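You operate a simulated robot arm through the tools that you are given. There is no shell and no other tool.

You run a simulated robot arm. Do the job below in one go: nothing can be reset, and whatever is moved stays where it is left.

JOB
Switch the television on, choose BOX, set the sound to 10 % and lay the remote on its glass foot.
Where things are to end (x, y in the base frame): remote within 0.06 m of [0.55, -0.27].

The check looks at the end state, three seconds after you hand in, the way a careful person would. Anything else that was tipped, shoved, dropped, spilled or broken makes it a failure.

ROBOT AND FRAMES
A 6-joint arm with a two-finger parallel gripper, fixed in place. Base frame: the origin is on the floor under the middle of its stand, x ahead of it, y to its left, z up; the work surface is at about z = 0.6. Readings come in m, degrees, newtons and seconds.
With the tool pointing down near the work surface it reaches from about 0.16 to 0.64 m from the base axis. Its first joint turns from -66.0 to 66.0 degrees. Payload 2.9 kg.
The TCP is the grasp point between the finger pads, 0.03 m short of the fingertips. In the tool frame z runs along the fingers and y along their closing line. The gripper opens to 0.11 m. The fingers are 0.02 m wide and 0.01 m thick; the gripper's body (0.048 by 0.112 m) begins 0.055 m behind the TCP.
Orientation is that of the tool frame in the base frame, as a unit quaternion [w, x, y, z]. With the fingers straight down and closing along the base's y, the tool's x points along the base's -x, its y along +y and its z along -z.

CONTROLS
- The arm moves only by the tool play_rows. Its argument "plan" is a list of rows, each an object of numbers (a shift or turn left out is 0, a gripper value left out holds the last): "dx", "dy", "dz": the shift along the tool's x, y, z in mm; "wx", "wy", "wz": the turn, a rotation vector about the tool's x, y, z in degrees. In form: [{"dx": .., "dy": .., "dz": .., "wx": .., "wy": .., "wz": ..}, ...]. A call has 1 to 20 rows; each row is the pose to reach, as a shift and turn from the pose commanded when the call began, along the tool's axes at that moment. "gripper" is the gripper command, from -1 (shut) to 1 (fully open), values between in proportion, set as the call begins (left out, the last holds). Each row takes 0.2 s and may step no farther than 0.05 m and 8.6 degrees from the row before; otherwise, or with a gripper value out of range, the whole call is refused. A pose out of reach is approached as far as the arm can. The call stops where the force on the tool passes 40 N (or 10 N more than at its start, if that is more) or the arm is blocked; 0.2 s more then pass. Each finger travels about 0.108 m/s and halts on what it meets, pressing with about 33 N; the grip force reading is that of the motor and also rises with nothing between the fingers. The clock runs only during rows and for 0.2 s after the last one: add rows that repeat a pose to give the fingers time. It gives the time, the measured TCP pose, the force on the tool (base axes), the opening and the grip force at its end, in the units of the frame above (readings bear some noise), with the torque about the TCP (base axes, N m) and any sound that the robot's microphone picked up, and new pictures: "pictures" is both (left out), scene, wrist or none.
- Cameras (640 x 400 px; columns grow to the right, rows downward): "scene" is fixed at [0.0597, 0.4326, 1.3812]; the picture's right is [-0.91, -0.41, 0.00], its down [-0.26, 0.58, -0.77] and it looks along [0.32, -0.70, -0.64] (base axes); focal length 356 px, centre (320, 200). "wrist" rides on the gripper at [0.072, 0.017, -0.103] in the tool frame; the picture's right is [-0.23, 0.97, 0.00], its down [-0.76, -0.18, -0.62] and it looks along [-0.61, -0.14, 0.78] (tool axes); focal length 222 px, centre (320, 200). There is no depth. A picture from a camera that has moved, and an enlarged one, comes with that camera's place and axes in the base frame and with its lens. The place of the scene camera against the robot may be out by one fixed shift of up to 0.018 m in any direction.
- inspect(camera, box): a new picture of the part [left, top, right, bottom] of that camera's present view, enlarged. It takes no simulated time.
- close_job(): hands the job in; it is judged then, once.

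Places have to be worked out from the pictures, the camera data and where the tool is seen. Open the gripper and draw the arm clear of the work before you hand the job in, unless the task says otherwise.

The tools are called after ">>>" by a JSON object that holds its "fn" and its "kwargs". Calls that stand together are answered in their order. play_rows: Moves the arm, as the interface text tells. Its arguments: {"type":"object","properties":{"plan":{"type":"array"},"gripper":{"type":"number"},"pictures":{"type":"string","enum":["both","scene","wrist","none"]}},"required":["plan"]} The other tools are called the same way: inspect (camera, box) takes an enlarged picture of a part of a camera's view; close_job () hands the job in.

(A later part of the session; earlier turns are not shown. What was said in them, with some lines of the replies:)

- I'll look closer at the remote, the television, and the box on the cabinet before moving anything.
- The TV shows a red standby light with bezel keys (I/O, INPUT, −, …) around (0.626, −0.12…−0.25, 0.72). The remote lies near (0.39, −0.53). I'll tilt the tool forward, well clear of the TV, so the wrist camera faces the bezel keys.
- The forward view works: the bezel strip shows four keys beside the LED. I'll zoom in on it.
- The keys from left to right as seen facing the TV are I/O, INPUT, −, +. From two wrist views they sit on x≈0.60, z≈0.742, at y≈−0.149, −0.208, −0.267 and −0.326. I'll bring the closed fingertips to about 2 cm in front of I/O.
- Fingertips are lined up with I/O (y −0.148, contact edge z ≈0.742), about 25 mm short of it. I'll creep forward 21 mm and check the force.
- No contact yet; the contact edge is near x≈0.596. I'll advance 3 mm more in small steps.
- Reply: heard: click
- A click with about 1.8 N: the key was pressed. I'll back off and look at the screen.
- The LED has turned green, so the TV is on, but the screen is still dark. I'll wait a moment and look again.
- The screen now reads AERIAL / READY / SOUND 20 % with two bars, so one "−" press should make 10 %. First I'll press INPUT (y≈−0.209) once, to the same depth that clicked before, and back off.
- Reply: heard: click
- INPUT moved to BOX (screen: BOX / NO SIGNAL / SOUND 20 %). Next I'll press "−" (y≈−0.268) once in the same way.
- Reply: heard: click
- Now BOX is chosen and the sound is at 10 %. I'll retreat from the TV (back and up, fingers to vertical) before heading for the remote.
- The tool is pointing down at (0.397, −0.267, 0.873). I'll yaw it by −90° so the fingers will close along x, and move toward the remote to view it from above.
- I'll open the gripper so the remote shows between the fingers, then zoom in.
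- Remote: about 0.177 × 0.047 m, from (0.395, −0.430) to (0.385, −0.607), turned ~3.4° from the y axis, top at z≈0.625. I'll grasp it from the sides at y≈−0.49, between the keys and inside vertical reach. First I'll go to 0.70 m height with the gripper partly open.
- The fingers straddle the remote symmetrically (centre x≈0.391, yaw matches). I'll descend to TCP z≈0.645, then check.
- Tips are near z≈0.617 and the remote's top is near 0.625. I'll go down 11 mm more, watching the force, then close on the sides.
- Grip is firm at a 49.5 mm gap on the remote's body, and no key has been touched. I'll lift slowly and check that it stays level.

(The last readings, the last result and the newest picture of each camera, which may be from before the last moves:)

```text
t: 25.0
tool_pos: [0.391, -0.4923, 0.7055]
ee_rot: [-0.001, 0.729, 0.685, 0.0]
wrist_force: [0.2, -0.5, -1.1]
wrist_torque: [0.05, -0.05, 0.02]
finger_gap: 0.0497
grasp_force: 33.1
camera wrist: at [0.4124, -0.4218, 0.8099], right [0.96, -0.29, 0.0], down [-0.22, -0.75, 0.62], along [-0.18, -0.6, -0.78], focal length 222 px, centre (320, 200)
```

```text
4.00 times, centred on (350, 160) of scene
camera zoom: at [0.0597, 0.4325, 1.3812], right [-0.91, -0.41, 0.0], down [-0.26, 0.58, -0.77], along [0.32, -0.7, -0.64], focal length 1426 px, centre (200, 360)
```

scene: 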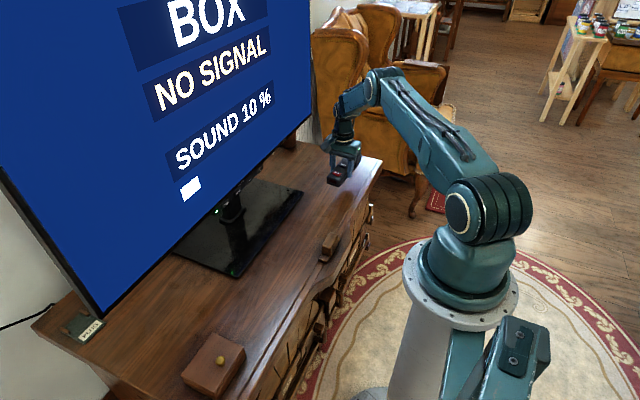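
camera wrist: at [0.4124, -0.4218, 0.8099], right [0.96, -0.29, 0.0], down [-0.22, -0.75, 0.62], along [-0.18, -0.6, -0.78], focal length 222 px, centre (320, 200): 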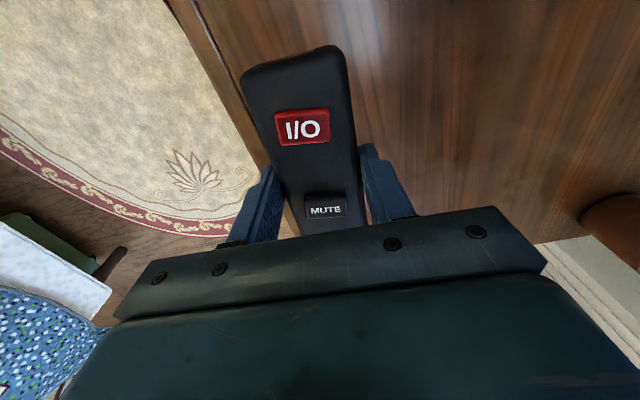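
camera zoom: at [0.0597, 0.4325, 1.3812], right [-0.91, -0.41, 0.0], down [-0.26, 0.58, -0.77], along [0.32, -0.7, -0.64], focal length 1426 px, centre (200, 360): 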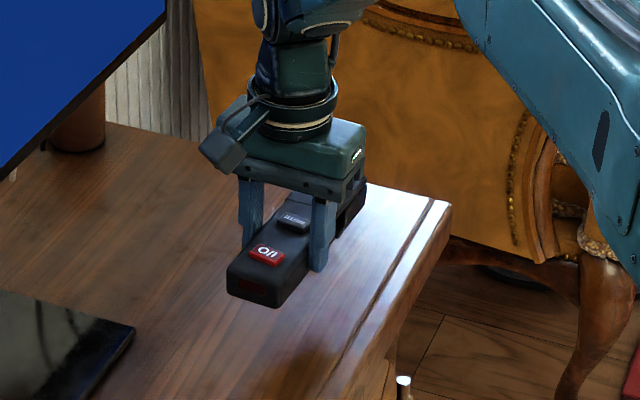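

The remote is held level, its centre about 26 mm toward −y from the TCP. The glass foot's front edge is at x≈0.505 and the TV keys are at x≈0.598. I'll carry the remote over to (0.45, −0.2435, 0.735), still well in front of the TV, and square it to the y axis.

>>> {"fn": "play_rows", "kwargs": {"plan": [{"dx": 15, "dz": -20, "wz": -0.4}, {"dx": 45, "dy": 6, "dz": -30, "wz": -0.8}, {"dx": 80, "dy": 13, "dz": -30, "wz": -1.2}, {"dx": 118, "dy": 20, "dz": -30, "wz": -1.7}, {"dx": 156, "dy": 27, "dz": -30, "wz": -2.2}, {"dx": 194, "dy": 34, "dz": -30, "wz": -2.7}, {"dx": 228, "dy": 40, "dz": -30, "wz": -3.1}, {"dx": 251.6, "dy": 44.2, "dz": -30, "wz": -3.4}, {"dx": 251.6, "dy": 44.2, "dz": -30, "wz": -3.4}], "gripper": -1, "pictures": "both"}}

>>> {"fn": "inspect", "kwargs": {"camera": "wrist", "box": [180, 0, 640, 290]}}

>>> {"fn": "inspect", "kwargs": {"camera": "scene", "box": [180, 100, 340, 280]}}

```text
t: 27.0
tool_pos: [0.4517, -0.2426, 0.7375]
ee_rot: [0.0, 0.708, 0.707, 0.001]
wrist_force: [0.0, -0.6, -1.7]
wrist_torque: [0.05, 0.01, 0.0]
finger_gap: 0.0492
grasp_force: 33.4
camera wrist: at [0.4695, -0.1716, 0.8415], right [0.97, -0.23, 0.0], down [-0.18, -0.76, 0.62], along [-0.14, -0.61, -0.78], focal length 222 px, centre (320, 200)
```

scene: 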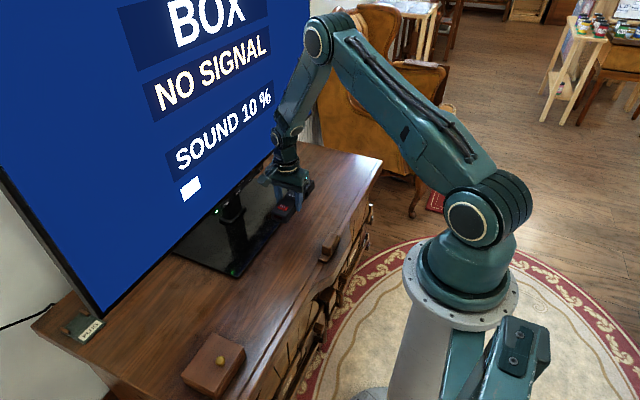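
wrist: 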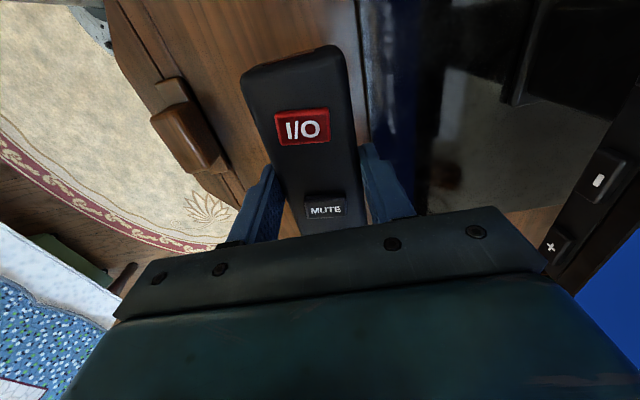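

```text
1.38 times, centred on (410, 145) of wrist
camera zoom: at [0.4695, -0.1716, 0.8415], right [0.97, -0.23, 0.0], down [-0.18, -0.76, 0.62], along [-0.14, -0.61, -0.78], focal length 306 px, centre (196, 276)
```

zoom: 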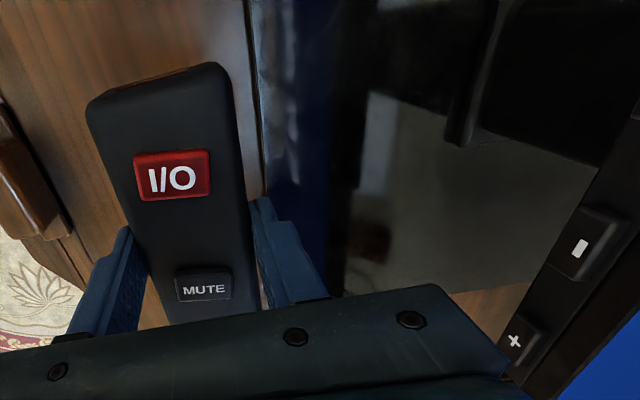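

```text
2.22 times, centred on (260, 190) of scene
camera zoom: at [0.0597, 0.4326, 1.3812], right [-0.91, -0.41, 0.0], down [-0.26, 0.58, -0.77], along [0.32, -0.7, -0.64], focal length 792 px, centre (453, 222)
```

zoom: 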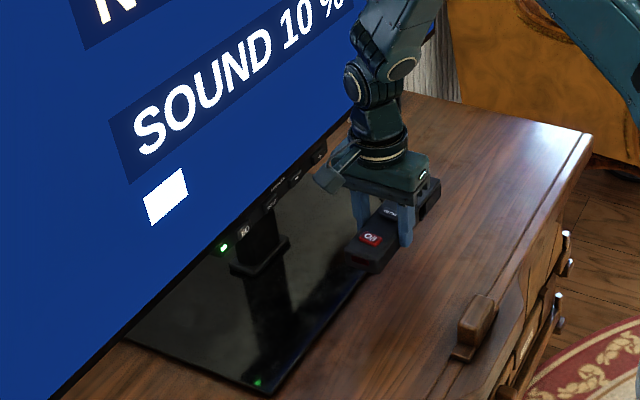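

The foot's front edge is at x≈0.501 and the neck base starts at x≈0.625, so the remote fits along y in between. To keep the gripper body off the keys, I'll lean it 6° away from the TV and bring the remote above the foot at (0.54, −0.2435, 0.68).

>>> {"fn": "play_rows", "kwargs": {"plan": [{"dy": 8, "dz": 12, "wx": -2}, {"dy": 22, "dz": 26, "wx": -4}, {"dy": 42, "dz": 40, "wx": -6}, {"dy": 62, "dz": 50, "wx": -6}, {"dy": 78, "dz": 57, "wx": -6}, {"dy": 88.5, "dz": 57.5, "wx": -6}, {"dy": 88.5, "dz": 57.5, "wx": -6}], "gripper": -1, "pictures": "both"}}

>>> {"fn": "inspect", "kwargs": {"camera": "wrist", "box": [180, 0, 640, 290]}}

>>> {"fn": "inspect", "kwargs": {"camera": "scene", "box": [180, 120, 320, 280]}}

```text
t: 28.6
tool_pos: [0.5387, -0.2427, 0.68]
ee_rot: [0.037, 0.707, 0.706, 0.037]
wrist_force: [-1.1, 0.5, -1.7]
wrist_torque: [0.05, -0.02, 0.01]
finger_gap: 0.0493
grasp_force: 33.2
camera wrist: at [0.5459, -0.172, 0.7844], right [0.97, -0.23, 0.1], down [-0.24, -0.76, 0.6], along [-0.06, -0.61, -0.79], focal length 222 px, centre (320, 200)
```

scene: 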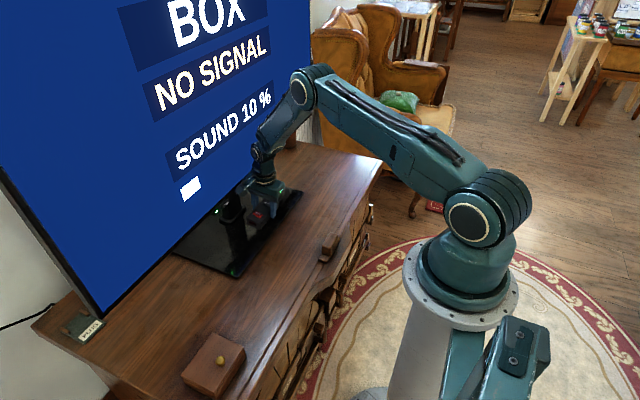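
wrist: 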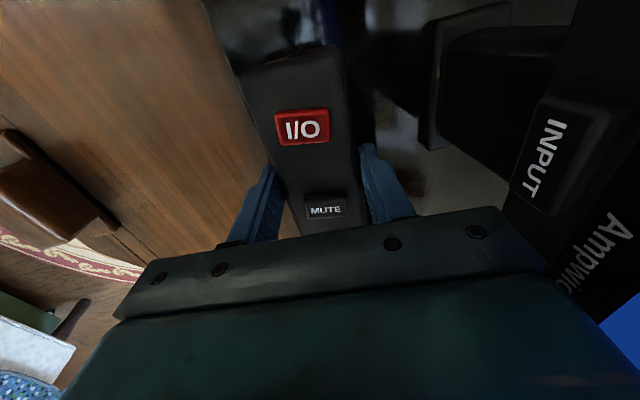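

```text
1.38 times, centred on (410, 145) of wrist
camera zoom: at [0.5459, -0.172, 0.7844], right [0.97, -0.23, 0.1], down [-0.24, -0.76, 0.6], along [-0.06, -0.61, -0.79], focal length 306 px, centre (196, 276)
```

zoom: 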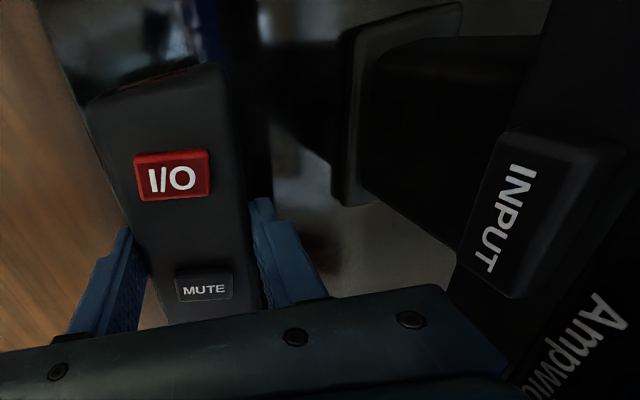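

```text
2.50 times, centred on (250, 200) of scene
camera zoom: at [0.0597, 0.4325, 1.3812], right [-0.91, -0.41, 0.0], down [-0.26, 0.58, -0.77], along [0.32, -0.7, -0.64], focal length 891 px, centre (495, 200)
```

zoom: 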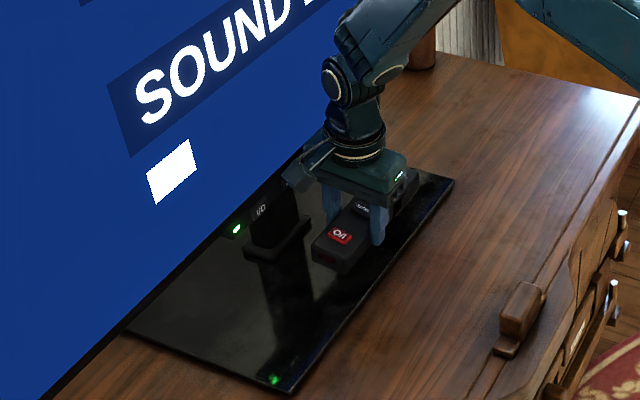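

It is above the foot, with the gripper body a centimetre or more from the keys. I'll lower 24 mm straight down, then feel for contact in small steps.

>>> {"fn": "play_rows", "kwargs": {"plan": [{"dy": -0.8, "dz": 8}, {"dy": -1.6, "dz": 16}, {"dy": -2.2, "dz": 21}, {"dy": -2.5, "dz": 23.9}, {"dy": -2.5, "dz": 23.9}], "gripper": -1, "pictures": "none"}}

```text
t: 29.8
tool_pos: [0.54, -0.243, 0.6538]
ee_rot: [0.037, 0.707, 0.706, 0.038]
wrist_force: [0.4, 0.0, -1.8]
wrist_torque: [0.05, 0.0, 0.01]
finger_gap: 0.0492
grasp_force: 33.4
```

>>> {"fn": "play_rows", "kwargs": {"plan": [{"dy": -0.1, "dz": 1}, {"dy": -0.2, "dz": 2}, {"dy": -0.3, "dz": 3}], "gripper": -1, "pictures": "none"}}

```text
t: 30.6
tool_pos: [0.5386, -0.2423, 0.6502]
ee_rot: [0.037, 0.706, 0.706, 0.038]
wrist_force: [0.4, -0.2, -2.1]
wrist_torque: [0.07, -0.02, 0.03]
finger_gap: 0.0493
grasp_force: 33.2
```

>>> {"fn": "play_rows", "kwargs": {"plan": [{"dy": -0.1, "dz": 1}, {"dy": -0.2, "dz": 2}], "gripper": -1, "pictures": "none"}}

```text
t: 31.2
tool_pos: [0.5394, -0.2421, 0.6493]
ee_rot: [0.038, 0.706, 0.706, 0.037]
wrist_force: [-3.6, 1.2, 8.5]
wrist_torque: [-0.17, 0.36, -0.14]
finger_gap: 0.0491
grasp_force: 33.1
```

Contact: about 10 N upward as the near edge of the remote meets the glass (foot top z≈0.612). I'll ease up half a millimetre and open the gripper to about 72 mm so it settles flat.

>>> {"fn": "play_rows", "kwargs": {"plan": [{"dy": 0.05, "dz": -0.5}, {"dy": 0.05, "dz": -0.5}, {"dy": 0.05, "dz": -0.5}], "gripper": 0.3, "pictures": "both"}}

>>> {"fn": "inspect", "kwargs": {"camera": "wrist", "box": [180, 0, 640, 290]}}

>>> {"fn": "inspect", "kwargs": {"camera": "scene", "box": [180, 120, 320, 280]}}

```text
t: 32.0
tool_pos: [0.5398, -0.2421, 0.6496]
ee_rot: [0.037, 0.706, 0.706, 0.038]
wrist_force: [-0.3, 0.2, -0.1]
wrist_torque: [-0.01, 0.0, -0.02]
finger_gap: 0.0713
grasp_force: 0.0
camera wrist: at [0.5453, -0.1707, 0.7551], right [0.97, -0.23, 0.1], down [-0.24, -0.76, 0.6], along [-0.06, -0.61, -0.79], focal length 222 px, centre (320, 200)
```

scene: 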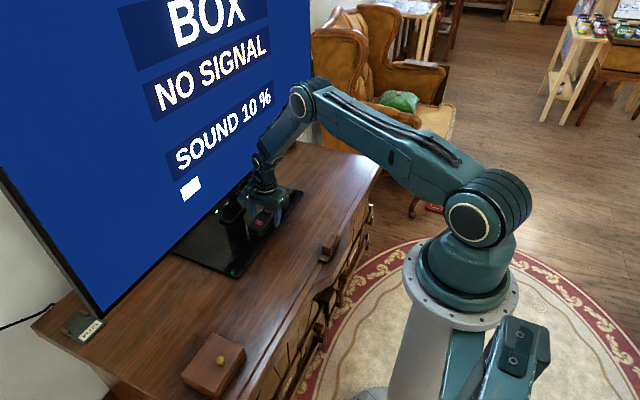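
wrist: 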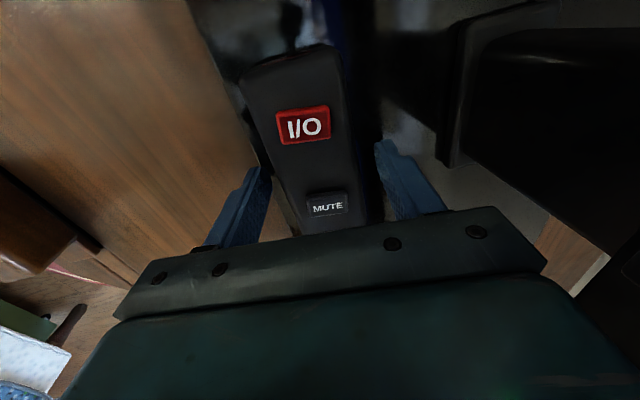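

```text
1.38 times, centred on (410, 145) of wrist
camera zoom: at [0.5453, -0.1707, 0.7551], right [0.97, -0.23, 0.1], down [-0.24, -0.76, 0.6], along [-0.06, -0.61, -0.79], focal length 306 px, centre (196, 276)
```

zoom: 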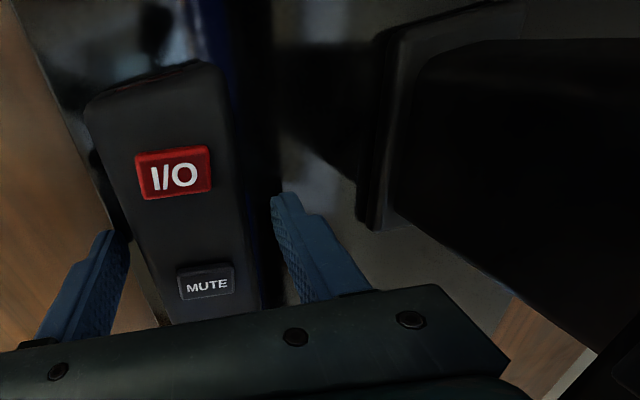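

```text
2.50 times, centred on (250, 200) of scene
camera zoom: at [0.0597, 0.4326, 1.3812], right [-0.91, -0.41, 0.0], down [-0.26, 0.58, -0.77], along [0.32, -0.7, -0.64], focal length 891 px, centre (495, 200)
```

zoom: 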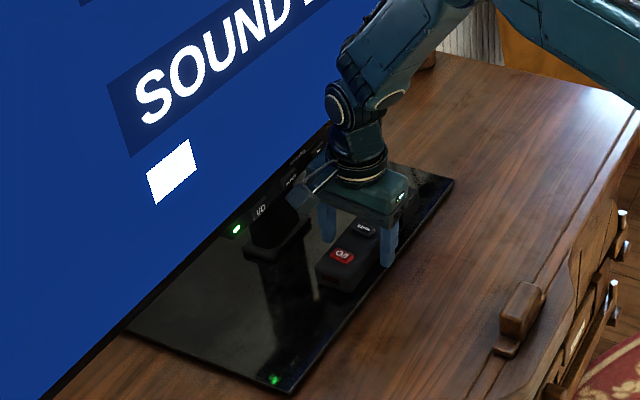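

The remote is released and lies flat (tool force back to zero). I'll retreat along the tool axis, which also moves away from the TV.

>>> {"fn": "play_rows", "kwargs": {"plan": [{"dz": -8}, {"dz": -22}, {"dz": -42}, {"dy": -15, "dz": -70}, {"dy": -45, "dz": -100}, {"dy": -85, "dz": -125}, {"dy": -125, "dz": -145}, {"dy": -160, "dz": -160}, {"dy": -160, "dz": -160}], "gripper": 0.3, "pictures": "both"}}

>>> {"fn": "inspect", "kwargs": {"camera": "scene", "box": [170, 130, 330, 290]}}

>>> {"fn": "inspect", "kwargs": {"camera": "scene", "box": [0, 0, 320, 320]}}

>>> {"fn": "inspect", "kwargs": {"camera": "wrist", "box": [320, 0, 640, 240]}}

```text
t: 34.0
tool_pos: [0.3642, -0.2424, 0.7928]
ee_rot: [0.036, 0.706, 0.706, 0.038]
wrist_force: [0.3, -0.4, -0.4]
wrist_torque: [0.02, 0.02, 0.01]
finger_gap: 0.0714
grasp_force: 0.0
camera wrist: at [0.3708, -0.1714, 0.8985], right [0.97, -0.23, 0.1], down [-0.24, -0.76, 0.6], along [-0.06, -0.61, -0.79], focal length 222 px, centre (320, 200)
```

scene: 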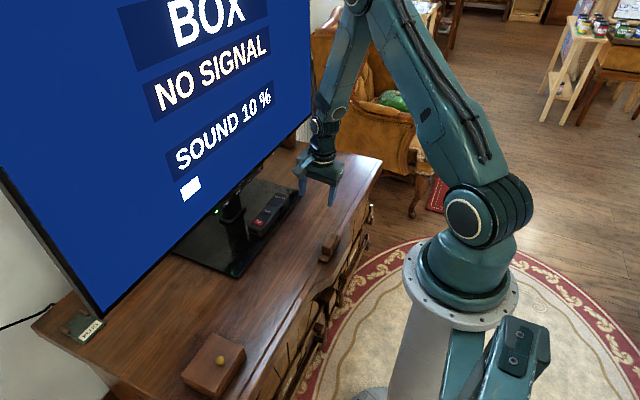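
wrist: 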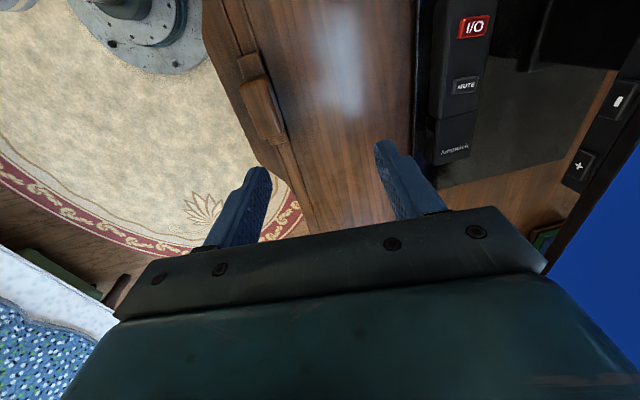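

```text
2.50 times, centred on (250, 210) of scene
camera zoom: at [0.0597, 0.4326, 1.3812], right [-0.91, -0.41, 0.0], down [-0.26, 0.58, -0.77], along [0.32, -0.7, -0.64], focal length 891 px, centre (495, 175)
```

zoom: 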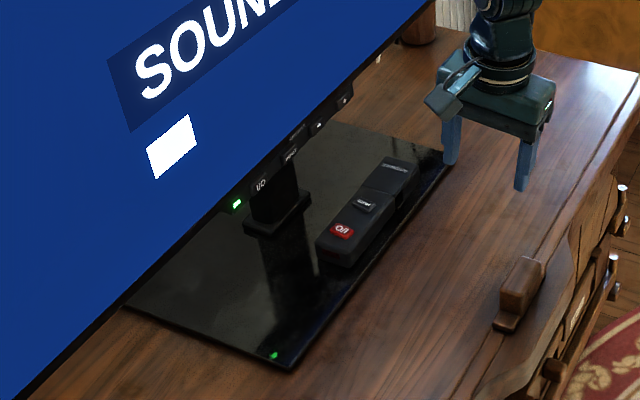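

```text
1.25 times, centred on (160, 160) of scene
camera zoom: at [0.0597, 0.4326, 1.3812], right [-0.91, -0.41, 0.0], down [-0.26, 0.58, -0.77], along [0.32, -0.7, -0.64], focal length 446 px, centre (520, 250)
```

zoom: 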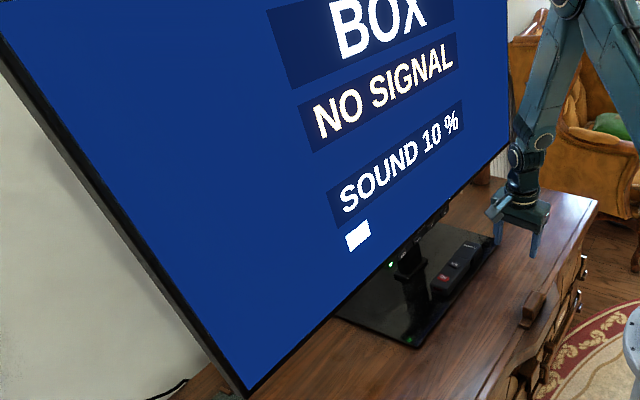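

```text
1.67 times, centred on (480, 120) of wrist
camera zoom: at [0.3708, -0.1714, 0.8985], right [0.97, -0.23, 0.1], down [-0.24, -0.76, 0.6], along [-0.06, -0.61, -0.79], focal length 370 px, centre (53, 333)
```

zoom: 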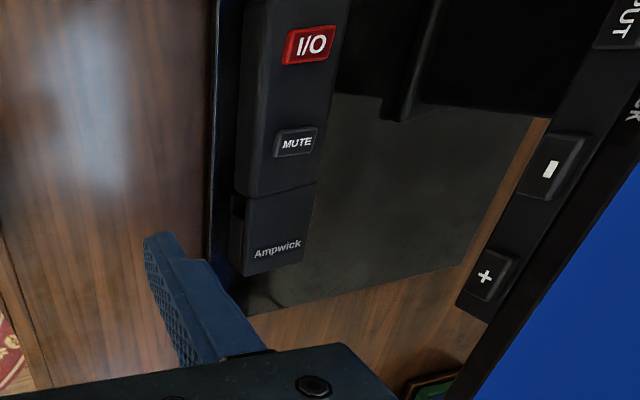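

The remote lies flat on the glass foot at about (0.545, −0.27), clear of the neck and the front edge. The TV is on with BOX and SOUND 10 %. I'll open the gripper fully and draw the arm up and back.

>>> {"fn": "play_rows", "kwargs": {"plan": [{"dx": 5, "dy": 2, "dz": -30, "wx": 1}, {"dx": 25, "dy": 5, "dz": -60, "wx": 2}, {"dx": 50, "dy": 8, "dz": -90, "wx": 3}, {"dx": 80, "dy": 10, "dz": -115, "wx": 4}, {"dx": 110, "dy": 12, "dz": -129, "wx": 5}, {"dx": 140, "dy": 13, "dz": -129, "wx": 6}, {"dx": 140, "dy": 13, "dz": -129, "wx": 6}], "gripper": 1, "pictures": "both"}}

>>> {"fn": "inspect", "kwargs": {"camera": "scene", "box": [160, 0, 340, 290]}}

>>> {"fn": "inspect", "kwargs": {"camera": "scene", "box": [20, 280, 270, 400]}}

```text
t: 35.6
tool_pos: [0.3641, -0.1029, 0.9198]
ee_rot: [-0.001, 0.708, 0.706, 0.001]
wrist_force: [-0.2, -0.7, 0.3]
wrist_torque: [0.0, 0.02, -0.01]
finger_gap: 0.1099
grasp_force: 0.0
camera wrist: at [0.3808, -0.0308, 1.0249], right [0.97, -0.23, 0.0], down [-0.18, -0.76, 0.62], along [-0.14, -0.61, -0.78], focal length 222 px, centre (320, 200)
```

scene: 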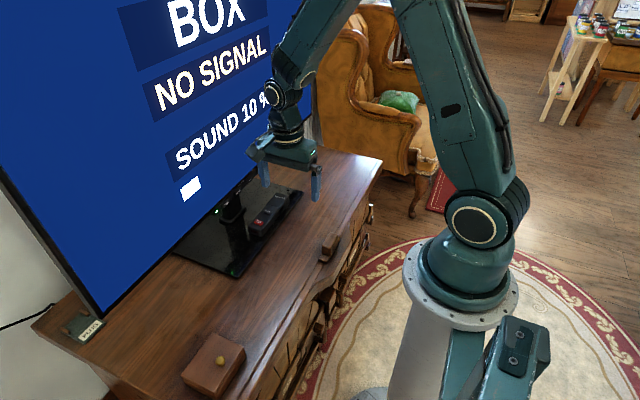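
wrist: 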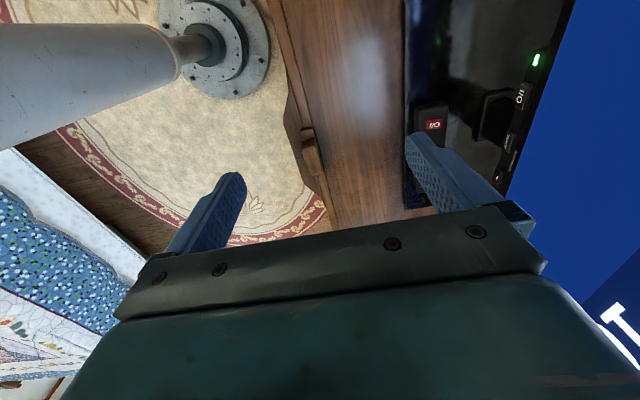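

```text
1.38 times, centred on (250, 145) of scene
camera zoom: at [0.0596, 0.4326, 1.3812], right [-0.91, -0.41, 0.0], down [-0.26, 0.58, -0.77], along [0.32, -0.7, -0.64], focal length 492 px, centre (417, 276)
```

zoom: 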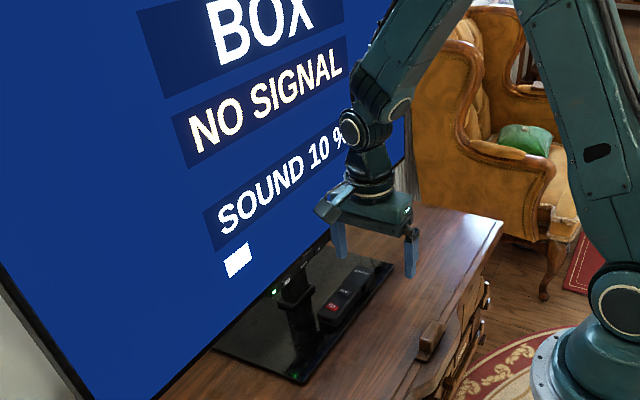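

```text
2.56 times, centred on (145, 340) of scene
camera zoom: at [0.0596, 0.4326, 1.3812], right [-0.91, -0.41, 0.0], down [-0.26, 0.58, -0.77], along [0.32, -0.7, -0.64], focal length 912 px, centre (768, -158)
```

zoom: 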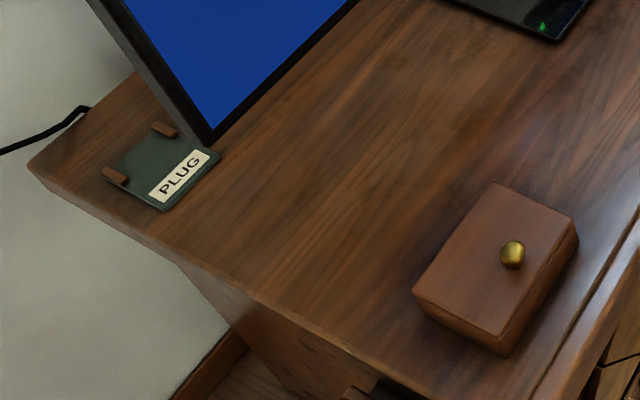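

The TV is on with BOX selected and SOUND at 10 %, and the remote is flat on the glass foot. Nothing else has moved, and the arm is clear with the gripper open. BOX shows NO SIGNAL, but the job only asks for BOX to be chosen, so I'm handing in.

>>> {"fn": "close_job", "kwargs": {}}

```text
The job is handed in.
```

The job is handed in. The television is on, BOX is chosen, the sound is at 10 %, and the remote lies flat on the glass foot.

- **Television:** I used the keys on the TV itself: one press each of I/O, INPUT and "−". The screen reads BOX / NO SIGNAL / SOUND 10 %. The NO SIGNAL line is the TV's report on that input. You only asked for BOX to be chosen, so I left it.
- **Remote:** its centre is at about (0.545, −0.27), roughly 5 mm from the target. I held it by the sides, and none of its keys were pressed.
- **Everything else:** the last pictures show nothing else moved or tipped. The gripper is open and the arm is drawn clear.
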